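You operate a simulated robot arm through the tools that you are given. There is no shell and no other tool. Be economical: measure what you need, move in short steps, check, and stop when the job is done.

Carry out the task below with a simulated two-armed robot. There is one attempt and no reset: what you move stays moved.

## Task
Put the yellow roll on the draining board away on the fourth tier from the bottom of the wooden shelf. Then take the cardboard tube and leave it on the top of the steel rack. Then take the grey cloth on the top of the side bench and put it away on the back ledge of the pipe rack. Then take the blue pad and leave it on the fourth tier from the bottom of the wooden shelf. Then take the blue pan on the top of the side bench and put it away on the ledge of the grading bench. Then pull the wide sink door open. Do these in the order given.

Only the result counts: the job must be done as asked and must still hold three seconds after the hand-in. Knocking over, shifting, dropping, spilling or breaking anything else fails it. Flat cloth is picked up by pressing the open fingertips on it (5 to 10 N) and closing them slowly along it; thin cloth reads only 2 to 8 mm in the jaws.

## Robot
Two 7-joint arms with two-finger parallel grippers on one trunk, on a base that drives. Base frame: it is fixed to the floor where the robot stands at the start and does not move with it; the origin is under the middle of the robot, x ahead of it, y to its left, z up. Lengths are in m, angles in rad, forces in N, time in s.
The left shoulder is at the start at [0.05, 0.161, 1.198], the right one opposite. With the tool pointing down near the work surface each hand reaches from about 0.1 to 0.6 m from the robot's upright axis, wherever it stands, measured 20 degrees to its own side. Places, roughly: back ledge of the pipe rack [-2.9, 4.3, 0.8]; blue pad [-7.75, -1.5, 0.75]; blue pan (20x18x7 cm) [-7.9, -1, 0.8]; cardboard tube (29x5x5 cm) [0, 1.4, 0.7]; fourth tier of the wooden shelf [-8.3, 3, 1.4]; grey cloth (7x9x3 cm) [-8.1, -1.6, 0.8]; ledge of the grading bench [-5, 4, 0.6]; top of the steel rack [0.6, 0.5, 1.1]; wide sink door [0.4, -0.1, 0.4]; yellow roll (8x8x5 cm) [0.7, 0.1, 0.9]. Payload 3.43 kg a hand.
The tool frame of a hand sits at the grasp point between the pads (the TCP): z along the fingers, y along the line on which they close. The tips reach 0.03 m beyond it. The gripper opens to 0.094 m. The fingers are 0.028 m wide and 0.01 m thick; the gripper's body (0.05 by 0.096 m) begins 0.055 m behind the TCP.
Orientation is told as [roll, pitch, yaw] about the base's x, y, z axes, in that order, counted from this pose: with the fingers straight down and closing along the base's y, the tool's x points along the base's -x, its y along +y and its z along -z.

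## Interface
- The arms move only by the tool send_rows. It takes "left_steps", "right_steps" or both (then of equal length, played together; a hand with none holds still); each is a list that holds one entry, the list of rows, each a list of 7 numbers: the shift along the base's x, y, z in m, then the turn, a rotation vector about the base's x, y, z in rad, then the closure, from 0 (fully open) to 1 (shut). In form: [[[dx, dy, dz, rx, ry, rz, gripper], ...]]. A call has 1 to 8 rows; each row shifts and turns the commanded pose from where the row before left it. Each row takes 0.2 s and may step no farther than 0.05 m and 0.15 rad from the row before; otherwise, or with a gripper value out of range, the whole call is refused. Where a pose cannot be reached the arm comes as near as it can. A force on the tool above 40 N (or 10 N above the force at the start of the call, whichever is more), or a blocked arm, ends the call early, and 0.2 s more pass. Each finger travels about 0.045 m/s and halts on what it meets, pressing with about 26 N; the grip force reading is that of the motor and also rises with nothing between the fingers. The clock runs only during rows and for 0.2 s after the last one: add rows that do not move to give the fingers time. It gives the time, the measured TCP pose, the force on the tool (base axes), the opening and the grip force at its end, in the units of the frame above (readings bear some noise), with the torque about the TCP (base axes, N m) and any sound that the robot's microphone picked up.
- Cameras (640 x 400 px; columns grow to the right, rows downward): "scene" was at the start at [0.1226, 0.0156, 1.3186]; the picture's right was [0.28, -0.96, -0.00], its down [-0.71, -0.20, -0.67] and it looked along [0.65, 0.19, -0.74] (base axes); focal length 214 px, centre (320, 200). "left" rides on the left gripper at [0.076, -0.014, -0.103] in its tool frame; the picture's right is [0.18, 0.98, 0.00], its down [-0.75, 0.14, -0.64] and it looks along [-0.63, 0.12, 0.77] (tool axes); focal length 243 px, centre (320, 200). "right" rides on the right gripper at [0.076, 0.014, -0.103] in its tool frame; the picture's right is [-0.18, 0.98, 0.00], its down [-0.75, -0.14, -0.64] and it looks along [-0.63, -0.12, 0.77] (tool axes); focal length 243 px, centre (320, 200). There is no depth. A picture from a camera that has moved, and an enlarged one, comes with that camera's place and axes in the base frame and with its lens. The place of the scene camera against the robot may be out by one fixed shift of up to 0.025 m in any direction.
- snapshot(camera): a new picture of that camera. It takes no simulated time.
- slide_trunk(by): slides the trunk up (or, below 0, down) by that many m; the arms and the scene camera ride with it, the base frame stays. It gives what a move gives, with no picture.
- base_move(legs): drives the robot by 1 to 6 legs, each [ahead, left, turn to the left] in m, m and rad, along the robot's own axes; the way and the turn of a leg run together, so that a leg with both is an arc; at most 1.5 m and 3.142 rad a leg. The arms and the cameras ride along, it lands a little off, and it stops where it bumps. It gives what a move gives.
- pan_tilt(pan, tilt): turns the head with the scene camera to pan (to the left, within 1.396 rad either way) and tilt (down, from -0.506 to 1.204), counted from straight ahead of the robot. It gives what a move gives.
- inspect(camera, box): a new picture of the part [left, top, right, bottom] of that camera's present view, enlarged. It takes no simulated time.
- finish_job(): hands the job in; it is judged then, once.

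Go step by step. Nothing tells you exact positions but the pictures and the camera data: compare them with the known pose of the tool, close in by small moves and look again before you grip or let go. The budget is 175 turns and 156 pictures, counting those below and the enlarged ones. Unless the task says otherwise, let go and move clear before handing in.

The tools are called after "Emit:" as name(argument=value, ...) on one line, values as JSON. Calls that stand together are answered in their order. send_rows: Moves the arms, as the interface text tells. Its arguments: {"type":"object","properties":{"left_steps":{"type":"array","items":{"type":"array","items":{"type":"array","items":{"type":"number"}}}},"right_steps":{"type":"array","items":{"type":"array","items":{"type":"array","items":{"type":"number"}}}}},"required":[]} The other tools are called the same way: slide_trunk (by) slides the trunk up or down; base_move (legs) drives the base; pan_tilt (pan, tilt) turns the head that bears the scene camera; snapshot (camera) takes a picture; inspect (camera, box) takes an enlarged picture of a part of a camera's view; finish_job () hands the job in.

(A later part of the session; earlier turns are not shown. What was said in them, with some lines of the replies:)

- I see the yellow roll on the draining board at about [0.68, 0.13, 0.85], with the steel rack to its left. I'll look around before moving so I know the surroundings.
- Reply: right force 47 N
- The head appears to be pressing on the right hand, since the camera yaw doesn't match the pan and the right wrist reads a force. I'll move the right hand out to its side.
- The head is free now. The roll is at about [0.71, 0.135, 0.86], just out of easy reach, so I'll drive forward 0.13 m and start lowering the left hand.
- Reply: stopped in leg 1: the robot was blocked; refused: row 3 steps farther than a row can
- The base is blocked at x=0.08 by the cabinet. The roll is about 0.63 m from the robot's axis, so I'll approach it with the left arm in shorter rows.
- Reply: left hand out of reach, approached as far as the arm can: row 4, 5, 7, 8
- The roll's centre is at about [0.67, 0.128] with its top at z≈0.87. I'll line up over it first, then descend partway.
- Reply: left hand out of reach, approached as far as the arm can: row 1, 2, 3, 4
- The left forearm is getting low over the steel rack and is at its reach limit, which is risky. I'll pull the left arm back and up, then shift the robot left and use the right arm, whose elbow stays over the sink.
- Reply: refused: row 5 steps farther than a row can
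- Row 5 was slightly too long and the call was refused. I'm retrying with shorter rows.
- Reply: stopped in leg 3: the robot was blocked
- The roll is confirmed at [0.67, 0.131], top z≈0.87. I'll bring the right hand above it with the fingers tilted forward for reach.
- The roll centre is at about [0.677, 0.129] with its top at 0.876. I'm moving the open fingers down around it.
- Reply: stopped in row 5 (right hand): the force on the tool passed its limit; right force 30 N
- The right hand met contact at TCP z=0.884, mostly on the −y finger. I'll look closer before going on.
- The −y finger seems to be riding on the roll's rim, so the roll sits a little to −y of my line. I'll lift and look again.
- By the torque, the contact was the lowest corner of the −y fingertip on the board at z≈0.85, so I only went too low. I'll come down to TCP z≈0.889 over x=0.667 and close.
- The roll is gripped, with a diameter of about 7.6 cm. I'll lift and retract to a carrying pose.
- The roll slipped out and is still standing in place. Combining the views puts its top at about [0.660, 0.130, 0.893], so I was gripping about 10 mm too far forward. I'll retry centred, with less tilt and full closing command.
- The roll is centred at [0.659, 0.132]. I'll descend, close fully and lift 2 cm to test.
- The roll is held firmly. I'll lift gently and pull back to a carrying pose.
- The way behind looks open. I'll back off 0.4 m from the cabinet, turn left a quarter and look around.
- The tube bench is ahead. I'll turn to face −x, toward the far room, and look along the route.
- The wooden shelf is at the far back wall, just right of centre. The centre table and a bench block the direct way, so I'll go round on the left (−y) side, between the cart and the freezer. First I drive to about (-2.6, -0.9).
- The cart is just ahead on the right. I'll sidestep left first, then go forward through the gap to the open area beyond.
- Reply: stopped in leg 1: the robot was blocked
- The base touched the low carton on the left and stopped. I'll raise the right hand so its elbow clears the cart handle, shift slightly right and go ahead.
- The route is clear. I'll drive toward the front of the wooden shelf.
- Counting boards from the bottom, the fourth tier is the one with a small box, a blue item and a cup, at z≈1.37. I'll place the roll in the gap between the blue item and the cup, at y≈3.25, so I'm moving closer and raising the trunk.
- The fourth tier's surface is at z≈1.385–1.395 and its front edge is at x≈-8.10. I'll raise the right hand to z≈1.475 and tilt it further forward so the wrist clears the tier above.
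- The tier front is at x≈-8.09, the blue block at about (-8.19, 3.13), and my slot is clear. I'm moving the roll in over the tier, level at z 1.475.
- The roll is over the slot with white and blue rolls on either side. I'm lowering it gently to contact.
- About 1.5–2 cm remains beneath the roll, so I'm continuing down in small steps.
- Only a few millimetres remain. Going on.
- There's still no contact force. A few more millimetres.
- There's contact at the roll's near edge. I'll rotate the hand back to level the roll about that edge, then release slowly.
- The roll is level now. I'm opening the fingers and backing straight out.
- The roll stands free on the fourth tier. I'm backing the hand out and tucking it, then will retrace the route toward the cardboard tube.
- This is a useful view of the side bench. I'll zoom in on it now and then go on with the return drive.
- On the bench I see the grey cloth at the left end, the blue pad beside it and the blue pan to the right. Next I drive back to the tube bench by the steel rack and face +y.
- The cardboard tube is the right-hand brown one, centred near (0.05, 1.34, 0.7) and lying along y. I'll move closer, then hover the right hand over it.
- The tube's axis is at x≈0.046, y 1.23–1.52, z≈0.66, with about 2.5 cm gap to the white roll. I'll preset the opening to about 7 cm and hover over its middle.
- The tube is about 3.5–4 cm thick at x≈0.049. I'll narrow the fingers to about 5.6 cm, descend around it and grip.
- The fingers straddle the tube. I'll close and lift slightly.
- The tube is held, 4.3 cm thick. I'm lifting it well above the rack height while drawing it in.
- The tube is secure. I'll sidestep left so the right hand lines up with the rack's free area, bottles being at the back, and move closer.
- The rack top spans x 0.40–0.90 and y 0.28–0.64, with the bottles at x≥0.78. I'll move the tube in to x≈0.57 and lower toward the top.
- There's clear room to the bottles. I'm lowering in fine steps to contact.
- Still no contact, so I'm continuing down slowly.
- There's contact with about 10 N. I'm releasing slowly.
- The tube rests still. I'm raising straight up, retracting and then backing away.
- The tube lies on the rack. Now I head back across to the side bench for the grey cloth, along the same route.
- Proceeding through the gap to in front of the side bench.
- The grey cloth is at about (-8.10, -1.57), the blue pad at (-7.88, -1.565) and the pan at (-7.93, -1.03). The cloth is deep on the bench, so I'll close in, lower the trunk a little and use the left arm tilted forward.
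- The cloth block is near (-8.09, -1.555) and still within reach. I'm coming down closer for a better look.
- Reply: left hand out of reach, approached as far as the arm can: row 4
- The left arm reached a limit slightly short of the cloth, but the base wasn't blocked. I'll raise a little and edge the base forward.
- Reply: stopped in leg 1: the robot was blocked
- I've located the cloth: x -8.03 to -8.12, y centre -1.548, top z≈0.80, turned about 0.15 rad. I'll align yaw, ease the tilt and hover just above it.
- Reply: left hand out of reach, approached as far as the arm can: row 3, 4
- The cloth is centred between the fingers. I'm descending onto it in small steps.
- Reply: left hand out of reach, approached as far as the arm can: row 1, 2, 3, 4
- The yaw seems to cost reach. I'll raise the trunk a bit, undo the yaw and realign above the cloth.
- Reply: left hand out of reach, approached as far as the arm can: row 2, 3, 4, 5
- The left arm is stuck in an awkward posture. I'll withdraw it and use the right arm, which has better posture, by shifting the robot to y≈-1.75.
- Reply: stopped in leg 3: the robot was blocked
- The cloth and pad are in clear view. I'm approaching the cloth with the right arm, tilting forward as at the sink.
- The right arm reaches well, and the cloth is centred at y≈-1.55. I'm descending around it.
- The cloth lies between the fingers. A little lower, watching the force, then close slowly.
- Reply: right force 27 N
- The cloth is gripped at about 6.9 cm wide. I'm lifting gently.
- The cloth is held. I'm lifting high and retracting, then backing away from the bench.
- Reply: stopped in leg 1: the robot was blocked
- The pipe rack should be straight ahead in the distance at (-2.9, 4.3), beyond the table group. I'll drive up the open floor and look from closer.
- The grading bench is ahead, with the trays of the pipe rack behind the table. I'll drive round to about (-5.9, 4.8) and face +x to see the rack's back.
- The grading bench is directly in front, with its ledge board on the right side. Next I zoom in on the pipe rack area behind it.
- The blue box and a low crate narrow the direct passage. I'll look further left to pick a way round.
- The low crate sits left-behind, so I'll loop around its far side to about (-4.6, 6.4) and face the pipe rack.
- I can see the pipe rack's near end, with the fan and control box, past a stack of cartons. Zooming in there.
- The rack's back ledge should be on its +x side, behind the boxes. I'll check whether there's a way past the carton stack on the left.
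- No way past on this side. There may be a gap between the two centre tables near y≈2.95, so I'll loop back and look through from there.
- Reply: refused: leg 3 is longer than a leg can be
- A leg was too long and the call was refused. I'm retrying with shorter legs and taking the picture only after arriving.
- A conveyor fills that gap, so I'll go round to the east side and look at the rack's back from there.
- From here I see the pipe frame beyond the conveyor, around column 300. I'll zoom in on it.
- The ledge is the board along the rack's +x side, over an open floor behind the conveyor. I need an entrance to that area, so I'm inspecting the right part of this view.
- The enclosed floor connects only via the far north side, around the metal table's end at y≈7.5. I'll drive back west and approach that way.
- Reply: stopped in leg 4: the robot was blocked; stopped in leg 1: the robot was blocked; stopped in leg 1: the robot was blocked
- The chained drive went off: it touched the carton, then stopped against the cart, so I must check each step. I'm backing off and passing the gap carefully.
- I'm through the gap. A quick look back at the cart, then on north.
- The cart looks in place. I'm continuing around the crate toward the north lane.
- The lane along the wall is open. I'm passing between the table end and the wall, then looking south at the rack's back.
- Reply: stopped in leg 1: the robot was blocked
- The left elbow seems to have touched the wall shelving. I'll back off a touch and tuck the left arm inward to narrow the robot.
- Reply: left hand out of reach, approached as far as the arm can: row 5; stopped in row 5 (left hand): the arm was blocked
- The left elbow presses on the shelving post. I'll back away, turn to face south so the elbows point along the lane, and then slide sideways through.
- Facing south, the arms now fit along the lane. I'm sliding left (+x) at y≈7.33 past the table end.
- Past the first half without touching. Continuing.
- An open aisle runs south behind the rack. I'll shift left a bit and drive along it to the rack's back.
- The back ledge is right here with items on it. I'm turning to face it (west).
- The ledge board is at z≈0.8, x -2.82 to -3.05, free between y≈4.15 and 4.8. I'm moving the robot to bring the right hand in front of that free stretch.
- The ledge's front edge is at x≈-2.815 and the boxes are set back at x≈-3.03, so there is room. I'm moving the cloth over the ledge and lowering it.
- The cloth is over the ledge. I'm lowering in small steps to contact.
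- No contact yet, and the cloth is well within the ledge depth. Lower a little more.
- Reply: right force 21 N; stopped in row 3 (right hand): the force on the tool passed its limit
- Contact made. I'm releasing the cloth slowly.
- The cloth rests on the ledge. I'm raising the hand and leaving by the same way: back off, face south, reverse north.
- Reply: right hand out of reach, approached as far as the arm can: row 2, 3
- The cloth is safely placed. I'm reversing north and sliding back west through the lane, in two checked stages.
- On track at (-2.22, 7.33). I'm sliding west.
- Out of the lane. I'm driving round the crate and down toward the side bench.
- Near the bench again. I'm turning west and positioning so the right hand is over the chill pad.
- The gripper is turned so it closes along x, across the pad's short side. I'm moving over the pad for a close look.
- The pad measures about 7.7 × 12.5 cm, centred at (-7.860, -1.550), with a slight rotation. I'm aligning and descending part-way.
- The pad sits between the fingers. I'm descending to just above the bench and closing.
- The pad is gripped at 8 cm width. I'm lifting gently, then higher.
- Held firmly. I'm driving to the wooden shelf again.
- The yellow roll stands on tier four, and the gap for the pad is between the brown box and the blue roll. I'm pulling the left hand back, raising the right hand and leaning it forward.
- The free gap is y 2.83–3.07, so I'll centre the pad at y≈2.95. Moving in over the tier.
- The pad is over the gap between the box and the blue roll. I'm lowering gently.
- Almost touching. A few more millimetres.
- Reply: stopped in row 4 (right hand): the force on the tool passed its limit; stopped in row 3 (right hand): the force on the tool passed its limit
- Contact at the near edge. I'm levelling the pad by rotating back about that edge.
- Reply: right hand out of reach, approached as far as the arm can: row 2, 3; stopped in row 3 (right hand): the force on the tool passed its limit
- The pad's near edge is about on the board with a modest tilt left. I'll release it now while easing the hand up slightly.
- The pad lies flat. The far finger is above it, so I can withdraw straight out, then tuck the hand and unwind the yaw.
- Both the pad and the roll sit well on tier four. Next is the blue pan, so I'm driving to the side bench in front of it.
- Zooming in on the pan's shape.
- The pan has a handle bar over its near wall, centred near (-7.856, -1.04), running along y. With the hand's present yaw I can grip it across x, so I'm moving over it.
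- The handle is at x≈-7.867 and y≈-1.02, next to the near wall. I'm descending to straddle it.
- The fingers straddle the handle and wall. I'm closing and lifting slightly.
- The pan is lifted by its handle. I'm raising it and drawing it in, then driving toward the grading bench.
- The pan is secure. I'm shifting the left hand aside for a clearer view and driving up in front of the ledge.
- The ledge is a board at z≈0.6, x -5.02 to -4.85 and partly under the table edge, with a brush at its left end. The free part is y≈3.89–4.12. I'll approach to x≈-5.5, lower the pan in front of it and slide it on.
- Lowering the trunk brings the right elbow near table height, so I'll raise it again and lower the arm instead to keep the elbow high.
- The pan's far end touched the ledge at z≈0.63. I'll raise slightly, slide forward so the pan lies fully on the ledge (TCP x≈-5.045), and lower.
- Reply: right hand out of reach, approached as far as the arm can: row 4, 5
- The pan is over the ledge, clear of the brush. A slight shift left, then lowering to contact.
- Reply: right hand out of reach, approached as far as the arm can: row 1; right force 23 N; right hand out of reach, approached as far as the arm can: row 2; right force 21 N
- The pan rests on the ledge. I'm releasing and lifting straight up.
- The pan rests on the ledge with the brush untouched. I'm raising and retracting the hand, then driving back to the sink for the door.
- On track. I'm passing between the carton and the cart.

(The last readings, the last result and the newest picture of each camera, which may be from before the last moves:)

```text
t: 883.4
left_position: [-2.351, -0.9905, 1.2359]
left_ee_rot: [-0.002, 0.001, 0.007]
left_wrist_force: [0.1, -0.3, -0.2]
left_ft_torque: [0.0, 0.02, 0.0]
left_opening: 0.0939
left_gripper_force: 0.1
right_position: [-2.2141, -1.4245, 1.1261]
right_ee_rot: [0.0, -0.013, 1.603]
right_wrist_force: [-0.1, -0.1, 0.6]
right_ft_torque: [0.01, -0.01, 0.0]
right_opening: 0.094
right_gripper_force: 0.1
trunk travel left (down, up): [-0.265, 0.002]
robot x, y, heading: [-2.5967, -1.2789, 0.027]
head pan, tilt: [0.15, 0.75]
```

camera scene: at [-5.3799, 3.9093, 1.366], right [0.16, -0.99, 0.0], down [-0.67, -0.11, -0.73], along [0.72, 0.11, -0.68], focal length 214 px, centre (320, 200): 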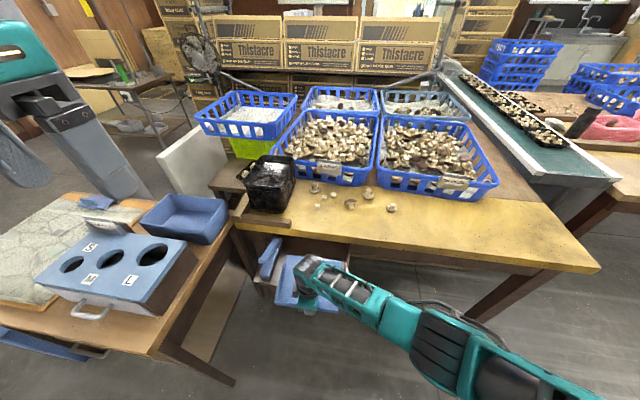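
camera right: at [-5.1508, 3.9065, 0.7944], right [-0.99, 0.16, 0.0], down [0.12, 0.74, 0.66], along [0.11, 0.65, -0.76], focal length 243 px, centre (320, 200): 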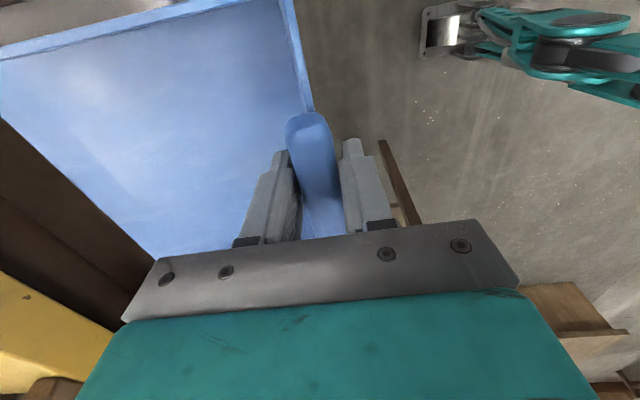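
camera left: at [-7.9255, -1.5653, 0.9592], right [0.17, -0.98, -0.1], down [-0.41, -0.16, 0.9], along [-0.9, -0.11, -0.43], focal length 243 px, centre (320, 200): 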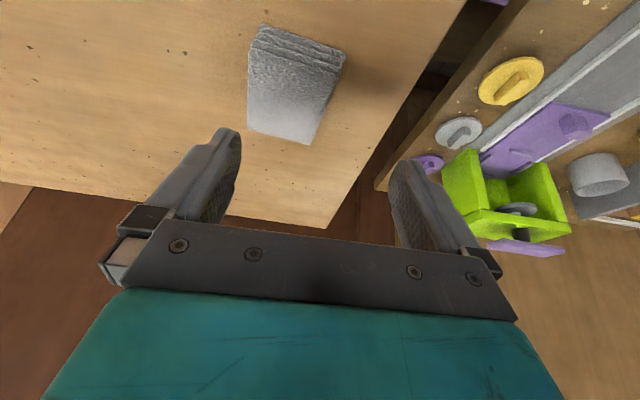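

Clear of the gap. I'm driving on to the front of the sink cabinet.

Emit:
base_move(legs=[[0.1, 0.6, -0.027], [1.0, 0.25, 0], [1.0, 0.22, 0]])

Emit:
pan_tilt(pan=-0.1, tilt=0.7)

Emit:
snapshot(camera="scene")

```text
t: 892.9
left_position: [-1.1919, -0.1235, 1.2375]
left_ee_rot: [0.0, -0.011, -0.022]
left_wrist_force: [0.1, -0.4, -0.4]
left_ft_torque: [-0.01, -0.01, 0.03]
left_opening: 0.094
left_gripper_force: 0.2
right_position: [-1.0717, -0.5607, 1.1264]
right_ee_rot: [-0.008, -0.008, 1.598]
right_wrist_force: [-0.1, -0.4, 0.4]
right_ft_torque: [0.0, 0.01, -0.03]
right_opening: 0.0944
right_gripper_force: 0.1
trunk travel left (down, up): [-0.265, 0.002]
robot x, y, heading: [-1.4381, -0.4057, -0.004]
head pan, tilt: [0.15, 0.75]
stopped in leg 3: the robot was blocked; the commanded pose is now the measured one
```

```text
t: 893.6
left_position: [-1.1935, -0.1251, 1.2388]
left_ee_rot: [0.0, -0.01, -0.021]
left_wrist_force: [-0.4, -0.2, 0.5]
left_ft_torque: [0.0, -0.02, -0.02]
left_opening: 0.0941
left_gripper_force: 0.1
right_position: [-1.0721, -0.56, 1.1263]
right_ee_rot: [-0.009, -0.007, 1.599]
right_wrist_force: [0.4, -0.2, -0.7]
right_ft_torque: [0.05, 0.01, -0.01]
right_opening: 0.0939
right_gripper_force: 0.1
trunk travel left (down, up): [-0.265, 0.002]
robot x, y, heading: [-1.44, -0.4062, -0.005]
head pan, tilt: [-0.099, 0.7]
```

```text
11 pictures are left
camera scene: at [-1.3178, -0.4206, 1.3709], right [-0.1, -0.99, 0.0], down [-0.63, 0.07, -0.77], along [0.77, -0.08, -0.64], focal length 214 px, centre (320, 200)
```

scene: 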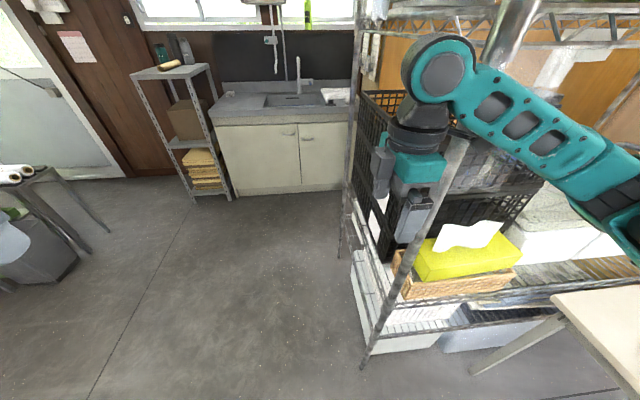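

The right forearm met the wire rack's post. I'm backing off, moving left clear of it, and then going forward.

Emit:
base_move(legs=[[-0.2, 0, 0], [0, 0.6, 0], [1.2, 0, 0]])

Emit:
snapshot(camera="scene")

```text
t: 894.3
left_position: [-1.1904, -0.1244, 1.236]
left_ee_rot: [-0.003, -0.006, -0.023]
left_wrist_force: [0.6, 1.1, -0.3]
left_ft_torque: [0.01, 0.01, 0.01]
left_opening: 0.0939
left_gripper_force: 0.0
right_position: [-1.0715, -0.5611, 1.1262]
right_ee_rot: [-0.012, -0.004, 1.598]
right_wrist_force: [-0.9, -0.7, 0.1]
right_ft_torque: [-0.01, -0.01, 0.0]
right_opening: 0.0942
right_gripper_force: 0.0
trunk travel left (down, up): [-0.265, 0.002]
robot x, y, heading: [-1.4385, -0.4019, -0.004]
head pan, tilt: [-0.099, 0.7]
stopped in leg 1: the robot was blocked; the commanded pose is now the measured one
```

```text
10 pictures are left
camera scene: at [-1.3154, -0.4195, 1.3703], right [-0.11, -0.99, 0.0], down [-0.64, 0.07, -0.77], along [0.76, -0.08, -0.64], focal length 214 px, centre (320, 200)
```

scene: 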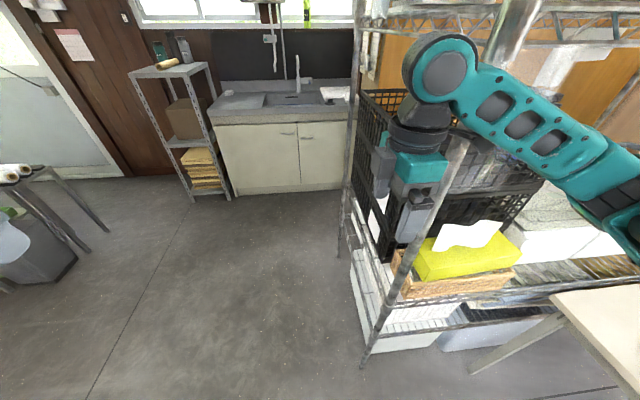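

Still in contact. I'll move straight left, away from the rack.

Emit:
base_move(legs=[[0, 0.3, 0]])

```text
t: 896.3
left_position: [-1.1816, 0.1749, 1.2348]
left_ee_rot: [-0.003, 0.001, -0.027]
left_wrist_force: [0.5, 1.2, 0.1]
left_ft_torque: [-0.03, -0.02, -0.02]
left_opening: 0.094
left_gripper_force: 0.0
right_position: [-1.0648, -0.2626, 1.1235]
right_ee_rot: [-0.002, -0.005, 1.593]
right_wrist_force: [1.3, -0.1, -0.4]
right_ft_torque: [0.02, 0.01, -0.03]
right_opening: 0.0938
right_gripper_force: 0.0
trunk travel left (down, up): [-0.265, 0.002]
robot x, y, heading: [-1.4382, -0.1072, -0.015]
head pan, tilt: [-0.099, 0.7]
```

Free again. I'm going further left, then forward to the sink.

Emit:
base_move(legs=[[0, 0.25, 0.015], [1.15, 0, 0], [0.05, -0.2, 0]])

Emit:
pan_tilt(pan=-0.35, tilt=0.95)

Emit:
snapshot(camera="scene")

```text
t: 904.8
left_position: [0.0183, 0.2264, 1.2349]
left_ee_rot: [-0.002, 0.0, -0.031]
left_wrist_force: [0.0, 0.0, -0.2]
left_ft_torque: [0.05, -0.01, -0.02]
left_opening: 0.0937
left_gripper_force: 0.0
right_position: [0.1327, -0.2112, 1.122]
right_ee_rot: [-0.003, -0.004, 1.591]
right_wrist_force: [0.7, 0.1, -0.9]
right_ft_torque: [0.02, -0.02, 0.01]
right_opening: 0.0939
right_gripper_force: 0.1
trunk travel left (down, up): [-0.265, 0.002]
robot x, y, heading: [-0.2434, -0.0503, -0.012]
head pan, tilt: [-0.099, 0.7]
```

```text
t: 905.6
left_position: [0.0155, 0.2271, 1.2365]
left_ee_rot: [-0.004, 0.0, -0.029]
left_wrist_force: [-0.1, 0.0, -0.1]
left_ft_torque: [0.03, 0.02, 0.01]
left_opening: 0.094
left_gripper_force: 0.1
right_position: [0.1328, -0.2117, 1.1237]
right_ee_rot: [-0.004, -0.005, 1.592]
right_wrist_force: [-0.5, 0.8, 0.1]
right_ft_torque: [0.0, 0.0, 0.03]
right_opening: 0.0935
right_gripper_force: 0.1
trunk travel left (down, up): [-0.265, 0.002]
robot x, y, heading: [-0.2371, -0.05, -0.012]
head pan, tilt: [-0.351, 0.949]
```

```text
9 pictures are left
camera scene: at [-0.1256, -0.085, 1.3499], right [-0.35, -0.94, 0.0], down [-0.76, 0.29, -0.58], along [0.54, -0.21, -0.81], focal length 214 px, centre (320, 200)
```

scene: 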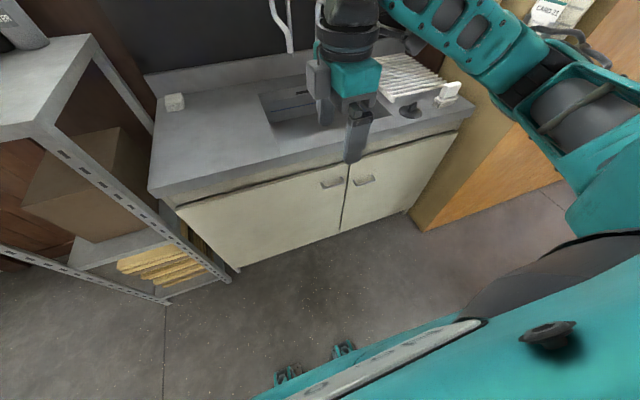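

The wide (left) door's handle is near its upper right corner. I'll zoom in to measure it.

Emit:
inspect(camera="scene", box=[290, 145, 400, 240])

```text
4.21 times, centred on (345, 192) of scene
camera zoom: at [-0.1256, -0.085, 1.3499], right [-0.35, -0.94, 0.0], down [-0.76, 0.29, -0.58], along [0.54, -0.21, -0.81], focal length 903 px, centre (215, 232)
```

zoom: 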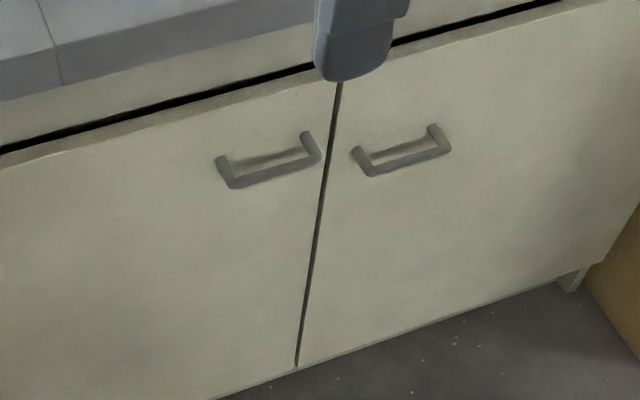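

The handle bar is at about x 0.39, y -0.30 to -0.40, z≈0.63. I'm turning the right hand so the fingers point at the door, closing vertically, while moving down in front of it.

Emit:
send_rows(right_steps=[[[0.012, -0.012, -0.03, 0, -0.14, 0, 0], [0.012, -0.012, -0.04, 0, -0.14, 0, 0], [0.012, -0.012, -0.04, 0, -0.14, 0, 0], [0.012, -0.012, -0.04, 0, -0.14, 0, 0], [0.012, -0.012, -0.04, 0, -0.14, 0, 0], [0.012, -0.012, -0.04, 0, -0.14, 0, 0], [0.012, -0.012, -0.04, 0, -0.14, 0, 0], [0.012, -0.012, -0.04, 0, -0.14, 0, 0]]])

Emit:
send_rows(right_steps=[[[0.01, -0.012, -0.04, 0, -0.14, 0, 0], [0.01, -0.012, -0.04, 0, -0.14, 0, 0], [0.005, -0.012, -0.04, 0, -0.14, 0, 0], [0, -0.005, -0.03, 0, -0.03, 0, 0]]])

Emit:
snapshot(camera="right")

```text
t: 907.4
left_position: [0.0162, 0.2259, 1.2354]
left_ee_rot: [-0.003, -0.001, -0.029]
left_wrist_force: [-0.3, 0.5, 0.1]
left_ft_torque: [-0.04, -0.03, 0.0]
left_opening: 0.0941
left_gripper_force: 0.1
right_position: [0.2266, -0.3066, 0.8145]
right_ee_rot: [-1.121, 0.014, 1.584]
right_wrist_force: [0.1, 0.1, 0.4]
right_ft_torque: [-0.02, 0.01, 0.02]
right_opening: 0.0941
right_gripper_force: 0.0
trunk travel left (down, up): [-0.265, 0.002]
robot x, y, heading: [-0.2386, -0.0523, -0.01]
head pan, tilt: [-0.351, 0.949]
```

```text
t: 908.4
left_position: [0.0166, 0.2235, 1.2362]
left_ee_rot: [0.002, -0.002, -0.031]
left_wrist_force: [-0.4, -0.6, -0.3]
left_ft_torque: [0.07, -0.03, -0.01]
left_opening: 0.0939
left_gripper_force: 0.1
right_position: [0.2525, -0.3454, 0.6948]
right_ee_rot: [-1.545, 0.015, 1.58]
right_wrist_force: [-0.2, -1.0, -0.5]
right_ft_torque: [0.01, 0.0, 0.04]
right_opening: 0.0939
right_gripper_force: 0.1
right hand out of reach, approached as far as the arm can: row 4
trunk travel left (down, up): [-0.265, 0.002]
robot x, y, heading: [-0.2398, -0.0515, -0.003]
head pan, tilt: [-0.351, 0.949]
```

```text
7 pictures are left
camera right: at [0.1496, -0.4218, 0.6847], right [-0.03, 0.17, -0.99], down [-0.65, 0.75, 0.14], along [0.76, 0.64, 0.09], focal length 243 px, centre (320, 200)
```

right: 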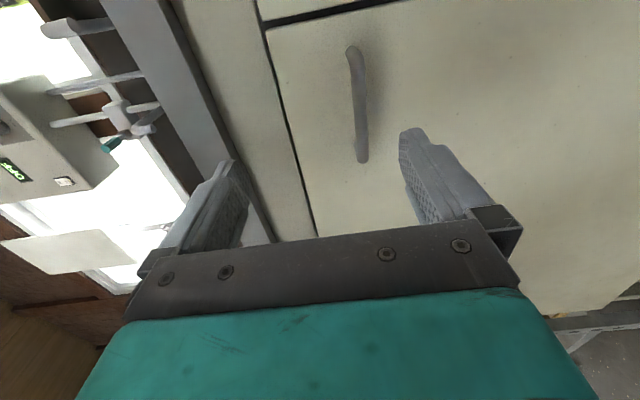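

From the hand camera, the bar is at z≈0.657, y -0.27 to -0.38. I'll drop the trunk 4 cm to match the height and drive forward 0.12 m so the fingers straddle it.

Emit:
slide_trunk(by=-0.038)

Emit:
base_move(legs=[[0.12, 0.015, 0]])

Emit:
snapshot(camera="right")

```text
t: 909.2
left_position: [0.0173, 0.2254, 1.1972]
left_ee_rot: [-0.002, 0.0, -0.03]
left_wrist_force: [0.8, -0.9, 0.0]
left_ft_torque: [0.02, 0.01, -0.04]
left_opening: 0.0938
left_gripper_force: 0.1
right_position: [0.2531, -0.3443, 0.6568]
right_ee_rot: [-1.542, 0.021, 1.578]
right_wrist_force: [0.5, -1.0, 0.1]
right_ft_torque: [0.01, -0.03, 0.0]
right_opening: 0.0941
right_gripper_force: 0.0
trunk travel left (down, up): [-0.227, 0.04]
robot x, y, heading: [-0.2434, -0.0515, -0.013]
head pan, tilt: [-0.351, 0.949]
```

```text
t: 910.5
left_position: [0.1385, 0.2404, 1.1979]
left_ee_rot: [-0.002, 0.001, -0.029]
left_wrist_force: [-0.3, -0.2, 0.2]
left_ft_torque: [-0.03, 0.01, -0.03]
left_opening: 0.094
left_gripper_force: 0.1
right_position: [0.3695, -0.3319, 0.6558]
right_ee_rot: [-1.55, 0.023, 1.578]
right_wrist_force: [-1.1, 0.2, 0.7]
right_ft_torque: [-0.01, -0.01, 0.04]
right_opening: 0.094
right_gripper_force: 0.0
trunk travel left (down, up): [-0.227, 0.04]
robot x, y, heading: [-0.1168, -0.0396, -0.01]
head pan, tilt: [-0.351, 0.949]
stopped in leg 1: the force on the tool passed its limit (the readings are from after the stop); the commanded pose is now the measured one
```

```text
6 pictures are left
camera right: at [0.2649, -0.4086, 0.6454], right [-0.02, 0.16, -0.99], down [-0.64, 0.75, 0.14], along [0.77, 0.64, 0.09], focal length 243 px, centre (320, 200)
```

right: 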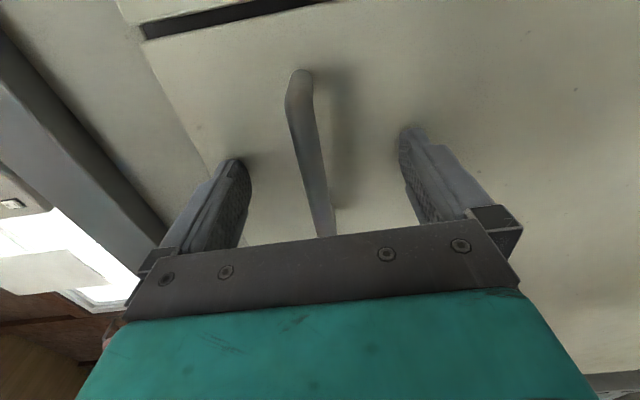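

The tips touch the door with the bar between the fingers. I'm backing off slightly and closing on the bar.

Emit:
send_rows(right_steps=[[[-0.003, 0, 0, 0, 0, 0, 0.3], [0, 0, 0, 0, 0, 0, 0.6], [0, 0, 0, 0, 0, 0, 0.9], [0, 0, 0, 0, 0, 0, 1], [0, 0, 0, 0, 0, 0, 1], [0, 0, 0, 0, 0, 0, 1], [0, 0, 0, 0, 0, 0, 1]]])

```text
t: 912.1
left_position: [0.1368, 0.2387, 1.1987]
left_ee_rot: [-0.003, -0.003, -0.03]
left_wrist_force: [0.5, -0.3, -0.1]
left_ft_torque: [0.01, 0.06, 0.02]
left_opening: 0.0938
left_gripper_force: 0.0
right_position: [0.3669, -0.3317, 0.6568]
right_ee_rot: [-1.552, 0.019, 1.575]
right_wrist_force: [-1.5, -0.1, 9.4]
right_ft_torque: [1.03, 0.02, 0.35]
right_opening: 0.0166
right_gripper_force: 45.1
trunk travel left (down, up): [-0.227, 0.04]
robot x, y, heading: [-0.1224, -0.0414, -0.014]
head pan, tilt: [-0.351, 0.949]
```

The bar is gripped. I'll pull by rotating the whole robot gently about the hinge at about (0.40, 0.20), starting with a small arc.

Emit:
base_move(legs=[[-0.025, 0.052, -0.1]])

```text
t: 913.1
left_position: [0.1415, 0.2661, 1.197]
left_ee_rot: [-0.002, -0.002, -0.127]
left_wrist_force: [0.2, 0.4, -0.4]
left_ft_torque: [-0.02, 0.03, -0.01]
left_opening: 0.0942
left_gripper_force: 0.0
right_position: [0.3147, -0.3262, 0.6576]
right_ee_rot: [-1.551, 0.02, 1.477]
right_wrist_force: [-1.8, -4.4, 13.9]
right_ft_torque: [1.0, -0.09, 0.53]
right_opening: 0.0163
right_gripper_force: 44.8
trunk travel left (down, up): [-0.227, 0.04]
robot x, y, heading: [-0.1417, 0.0152, -0.111]
head pan, tilt: [-0.351, 0.949]
```

The door is following with low force. Continuing the arc.

Emit:
base_move(legs=[[-0.037, 0.078, -0.15], [-0.037, 0.078, -0.15]])

```text
t: 914.9
left_position: [0.174, 0.3424, 1.1965]
left_ee_rot: [-0.001, -0.003, -0.431]
left_wrist_force: [-0.2, -0.2, 0.4]
left_ft_torque: [-0.03, 0.0, 0.01]
left_opening: 0.0942
left_gripper_force: 0.1
right_position: [0.1604, -0.2761, 0.6575]
right_ee_rot: [-1.551, 0.02, 1.169]
right_wrist_force: [-7.5, -14.8, 10.5]
right_ft_torque: [0.94, -0.34, 0.18]
right_opening: 0.0164
right_gripper_force: 45.1
trunk travel left (down, up): [-0.227, 0.04]
robot x, y, heading: [-0.1726, 0.1842, -0.411]
head pan, tilt: [-0.351, 0.949]
```

Door at about 0.4 rad open, with a small radial force building, so the hinge is a bit nearer than assumed. I'm correcting and continuing.

Emit:
base_move(legs=[[-0.037, 0.065, -0.15], [-0.037, 0.073, -0.15]])

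```text
t: 916.6
left_position: [0.2178, 0.3875, 1.1963]
left_ee_rot: [-0.005, -0.001, -0.734]
left_wrist_force: [-0.3, -0.7, -0.2]
left_ft_torque: [0.01, -0.03, 0.01]
left_opening: 0.0939
left_gripper_force: 0.0
right_position: [0.0288, -0.1909, 0.6574]
right_ee_rot: [-1.554, 0.009, 0.885]
right_wrist_force: [25.4, 28.7, -1.7]
right_ft_torque: [0.52, -0.32, -0.19]
right_opening: 0.0163
right_gripper_force: 45.6
trunk travel left (down, up): [-0.227, 0.04]
robot x, y, heading: [-0.1623, 0.3355, -0.718]
head pan, tilt: [-0.351, 0.949]
```

About 40° open, with the hand now slightly too far out. I'll tuck the left hand in, away from the steel rack, and continue with a small inward correction.

Emit:
send_rows(left_steps=[[[-0.026, -0.03, 0, 0, 0, 0, 0], [-0.026, -0.03, 0, 0, 0, 0, 0], [-0.026, -0.03, 0, 0, 0, 0, 0], [-0.026, -0.03, 0, 0, 0, 0, 0]]])

Emit:
base_move(legs=[[-0.033, 0.088, -0.14]])

Emit:
pan_tilt(pan=0.3, tilt=0.8)

Emit:
snapshot(camera="scene")

```text
t: 917.6
left_position: [0.1131, 0.2643, 1.196]
left_ee_rot: [-0.004, 0.002, -0.734]
left_wrist_force: [-0.2, -0.1, 0.0]
left_ft_torque: [-0.01, 0.02, 0.01]
left_opening: 0.0941
left_gripper_force: 0.1
right_position: [0.0297, -0.1907, 0.6571]
right_ee_rot: [-1.556, 0.008, 0.885]
right_wrist_force: [3.4, 2.9, 3.2]
right_ft_torque: [0.29, -0.47, -0.21]
right_opening: 0.0163
right_gripper_force: 44.7
trunk travel left (down, up): [-0.227, 0.04]
robot x, y, heading: [-0.1598, 0.3427, -0.717]
head pan, tilt: [-0.351, 0.949]
```

```text
t: 918.8
left_position: [0.1377, 0.3091, 1.1967]
left_ee_rot: [0.0, 0.001, -0.869]
left_wrist_force: [-0.9, 1.0, 0.8]
left_ft_torque: [0.0, 0.0, 0.01]
left_opening: 0.0939
left_gripper_force: 0.0
right_position: [-0.02, -0.1395, 0.6583]
right_ee_rot: [-1.552, 0.013, 0.72]
right_wrist_force: [-0.7, 1.4, 2.6]
right_ft_torque: [0.48, -0.35, 0.36]
right_opening: 0.0165
right_gripper_force: 44.8
trunk travel left (down, up): [-0.227, 0.04]
robot x, y, heading: [-0.1215, 0.4214, -0.855]
head pan, tilt: [-0.351, 0.949]
stopped in leg 1: the force on the tool passed its limit (the readings are from after the stop); the commanded pose is now the measured one
```

```text
t: 919.8
left_position: [0.1371, 0.3108, 1.1962]
left_ee_rot: [-0.003, 0.0, -0.871]
left_wrist_force: [0.3, -0.1, -0.3]
left_ft_torque: [-0.02, -0.03, 0.0]
left_opening: 0.0938
left_gripper_force: 0.2
right_position: [-0.0211, -0.1398, 0.6566]
right_ee_rot: [-1.552, 0.014, 0.721]
right_wrist_force: [-0.9, -1.1, 1.8]
right_ft_torque: [0.65, -0.56, 0.07]
right_opening: 0.0165
right_gripper_force: 44.8
trunk travel left (down, up): [-0.227, 0.04]
robot x, y, heading: [-0.1255, 0.4173, -0.858]
head pan, tilt: [0.3, 0.799]
```

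```text
5 pictures are left
camera scene: at [-0.0219, 0.3427, 1.3235], right [-0.53, -0.85, 0.0], down [-0.61, 0.38, -0.7], along [0.59, -0.37, -0.72], focal length 214 px, centre (320, 200)
```

scene: 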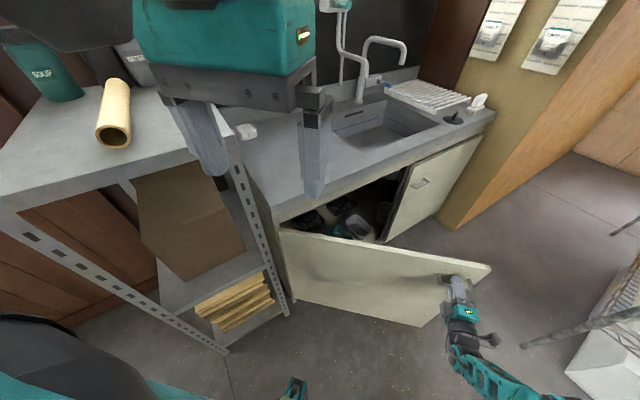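

The door is about 49° open and the tube still lies on the rack. One more careful arc.

Emit:
base_move(legs=[[-0.02, 0.04, -0.08], [-0.02, 0.04, -0.08], [-0.02, 0.04, -0.08]])

```text
t: 921.7
left_position: [0.1695, 0.3682, 1.1967]
left_ee_rot: [-0.002, 0.001, -1.111]
left_wrist_force: [-0.1, -0.1, -0.6]
left_ft_torque: [-0.01, -0.02, -0.02]
left_opening: 0.094
left_gripper_force: 0.1
right_position: [-0.0944, -0.034, 0.6578]
right_ee_rot: [-1.552, 0.016, 0.475]
right_wrist_force: [-20.4, -10.5, 4.3]
right_ft_torque: [0.57, -0.75, 0.11]
right_opening: 0.0162
right_gripper_force: 45.2
trunk travel left (down, up): [-0.227, 0.04]
robot x, y, heading: [-0.0573, 0.5363, -1.094]
head pan, tilt: [0.3, 0.799]
```

The door is about 63° open. I'm releasing the handle and drawing the hand straight back.

Emit:
send_rows(right_steps=[[[0, 0, 0, 0, 0, 0, 0.5], [0, 0, 0, 0, 0, 0, 0.1], [0, 0, 0, 0, 0, 0, 0], [0, 0, 0, 0, 0, 0, 0], [-0.009, 0.018, 0, 0, 0, 0, 0], [-0.014, 0.027, 0, 0, 0, 0, 0], [-0.014, 0.027, 0, 0, 0, 0, 0]]])

Emit:
snapshot(camera="right")

```text
t: 923.3
left_position: [0.1693, 0.3685, 1.1968]
left_ee_rot: [-0.003, -0.001, -1.111]
left_wrist_force: [1.2, 0.1, -0.8]
left_ft_torque: [-0.02, -0.02, 0.02]
left_opening: 0.0938
left_gripper_force: 0.0
right_position: [-0.1322, 0.0384, 0.6564]
right_ee_rot: [-1.551, 0.017, 0.474]
right_wrist_force: [0.2, 0.0, 0.7]
right_ft_torque: [0.0, -0.01, 0.0]
right_opening: 0.094
right_gripper_force: 0.1
trunk travel left (down, up): [-0.227, 0.04]
robot x, y, heading: [-0.055, 0.534, -1.095]
head pan, tilt: [0.3, 0.799]
```

```text
4 pictures are left
camera right: at [-0.2479, 0.0954, 0.6456], right [0.14, 0.09, -0.99], down [0.38, 0.91, 0.14], along [0.91, -0.39, 0.09], focal length 243 px, centre (320, 200)
```

right: 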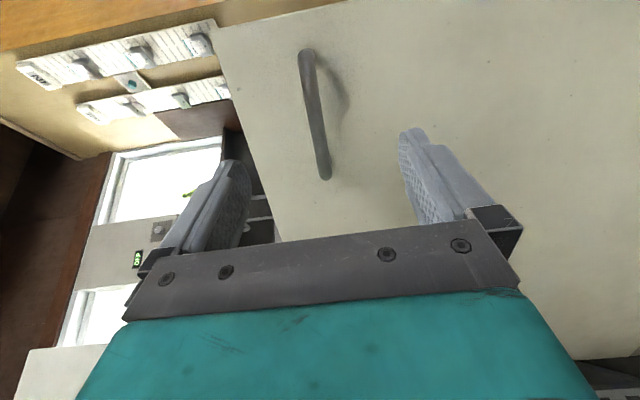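

The hand is clear. I'm backing off a little, moving parallel to the door away from it, and taking a final look.

Emit:
base_move(legs=[[-0.12, 0, 0], [0, -0.8, 0]])

Emit:
pan_tilt(pan=0.8, tilt=0.5)

Emit:
snapshot(camera="scene")

```text
t: 928.4
left_position: [-0.595, 0.113, 1.1959]
left_ee_rot: [-0.004, 0.0, -1.124]
left_wrist_force: [-0.5, 0.6, 0.5]
left_ft_torque: [0.04, 0.0, -0.01]
left_opening: 0.094
left_gripper_force: 0.0
right_position: [-0.9009, -0.2124, 0.6567]
right_ee_rot: [-1.551, 0.017, 0.459]
right_wrist_force: [0.8, 0.4, -0.3]
right_ft_torque: [-0.01, -0.02, -0.03]
right_opening: 0.0939
right_gripper_force: 0.0
trunk travel left (down, up): [-0.227, 0.04]
robot x, y, heading: [-0.8187, 0.2847, -1.108]
head pan, tilt: [0.3, 0.799]
```

```text
t: 929.4
left_position: [-0.5965, 0.1117, 1.1961]
left_ee_rot: [-0.005, 0.0, -1.123]
left_wrist_force: [0.1, -0.4, -0.1]
left_ft_torque: [0.01, -0.05, -0.03]
left_opening: 0.0938
left_gripper_force: 0.0
right_position: [-0.9008, -0.212, 0.6571]
right_ee_rot: [-1.552, 0.017, 0.461]
right_wrist_force: [-0.2, 0.1, 0.2]
right_ft_torque: [0.01, -0.02, 0.0]
right_opening: 0.0937
right_gripper_force: 0.0
trunk travel left (down, up): [-0.227, 0.04]
robot x, y, heading: [-0.825, 0.2864, -1.11]
head pan, tilt: [0.799, 0.499]
```

```text
3 pictures are left
camera scene: at [-0.7091, 0.2158, 1.3493], right [-0.3, -0.95, 0.0], down [-0.46, 0.15, -0.88], along [0.84, -0.27, -0.48], focal length 214 px, centre (320, 200)
```

scene: 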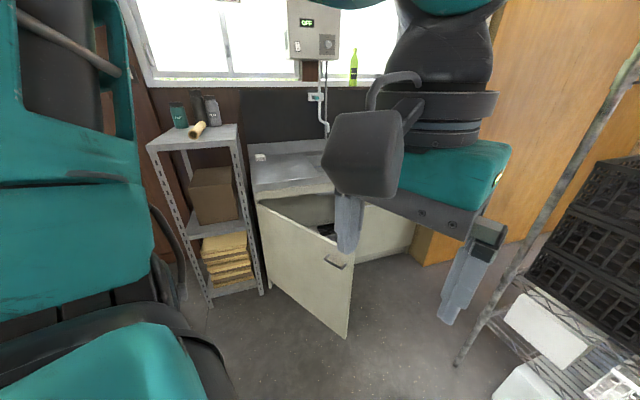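

The door stays wide open and the tube lies on the steel rack. Every item has been put away in order, so I'm handing in.

Emit:
finish_job()

```text
The job is handed in.
```

I did all six steps in the order given and handed the job in. I saw each item in place after letting go, and the sink door was about 60° open and staying open.

- **Yellow roll:** upright on the fourth tier of the wooden shelf. It slipped out of the first grip and stayed standing on the draining board. The second grip held.
- **Cardboard tube:** lying on top of the steel rack, clear of the bottles.
- **Grey cloth:** on the back ledge of the pipe rack.
- **Blue pad:** flat on the fourth tier of the wooden shelf. I released it at a slight tilt and it dropped flat.
- **Blue pan:** on the ledge of the grading bench, beside the brush already there.
- **Wide sink door:** pulled open and let go, with the robot clear of it.

While driving, the robot bumped the low carton, the cart, the freezer, the wall shelving post and the wire rack post, stopping each time. In later views the cart and carton looked in place. I did not check the freezer, the wall shelving or the wire rack closely for small shifts.
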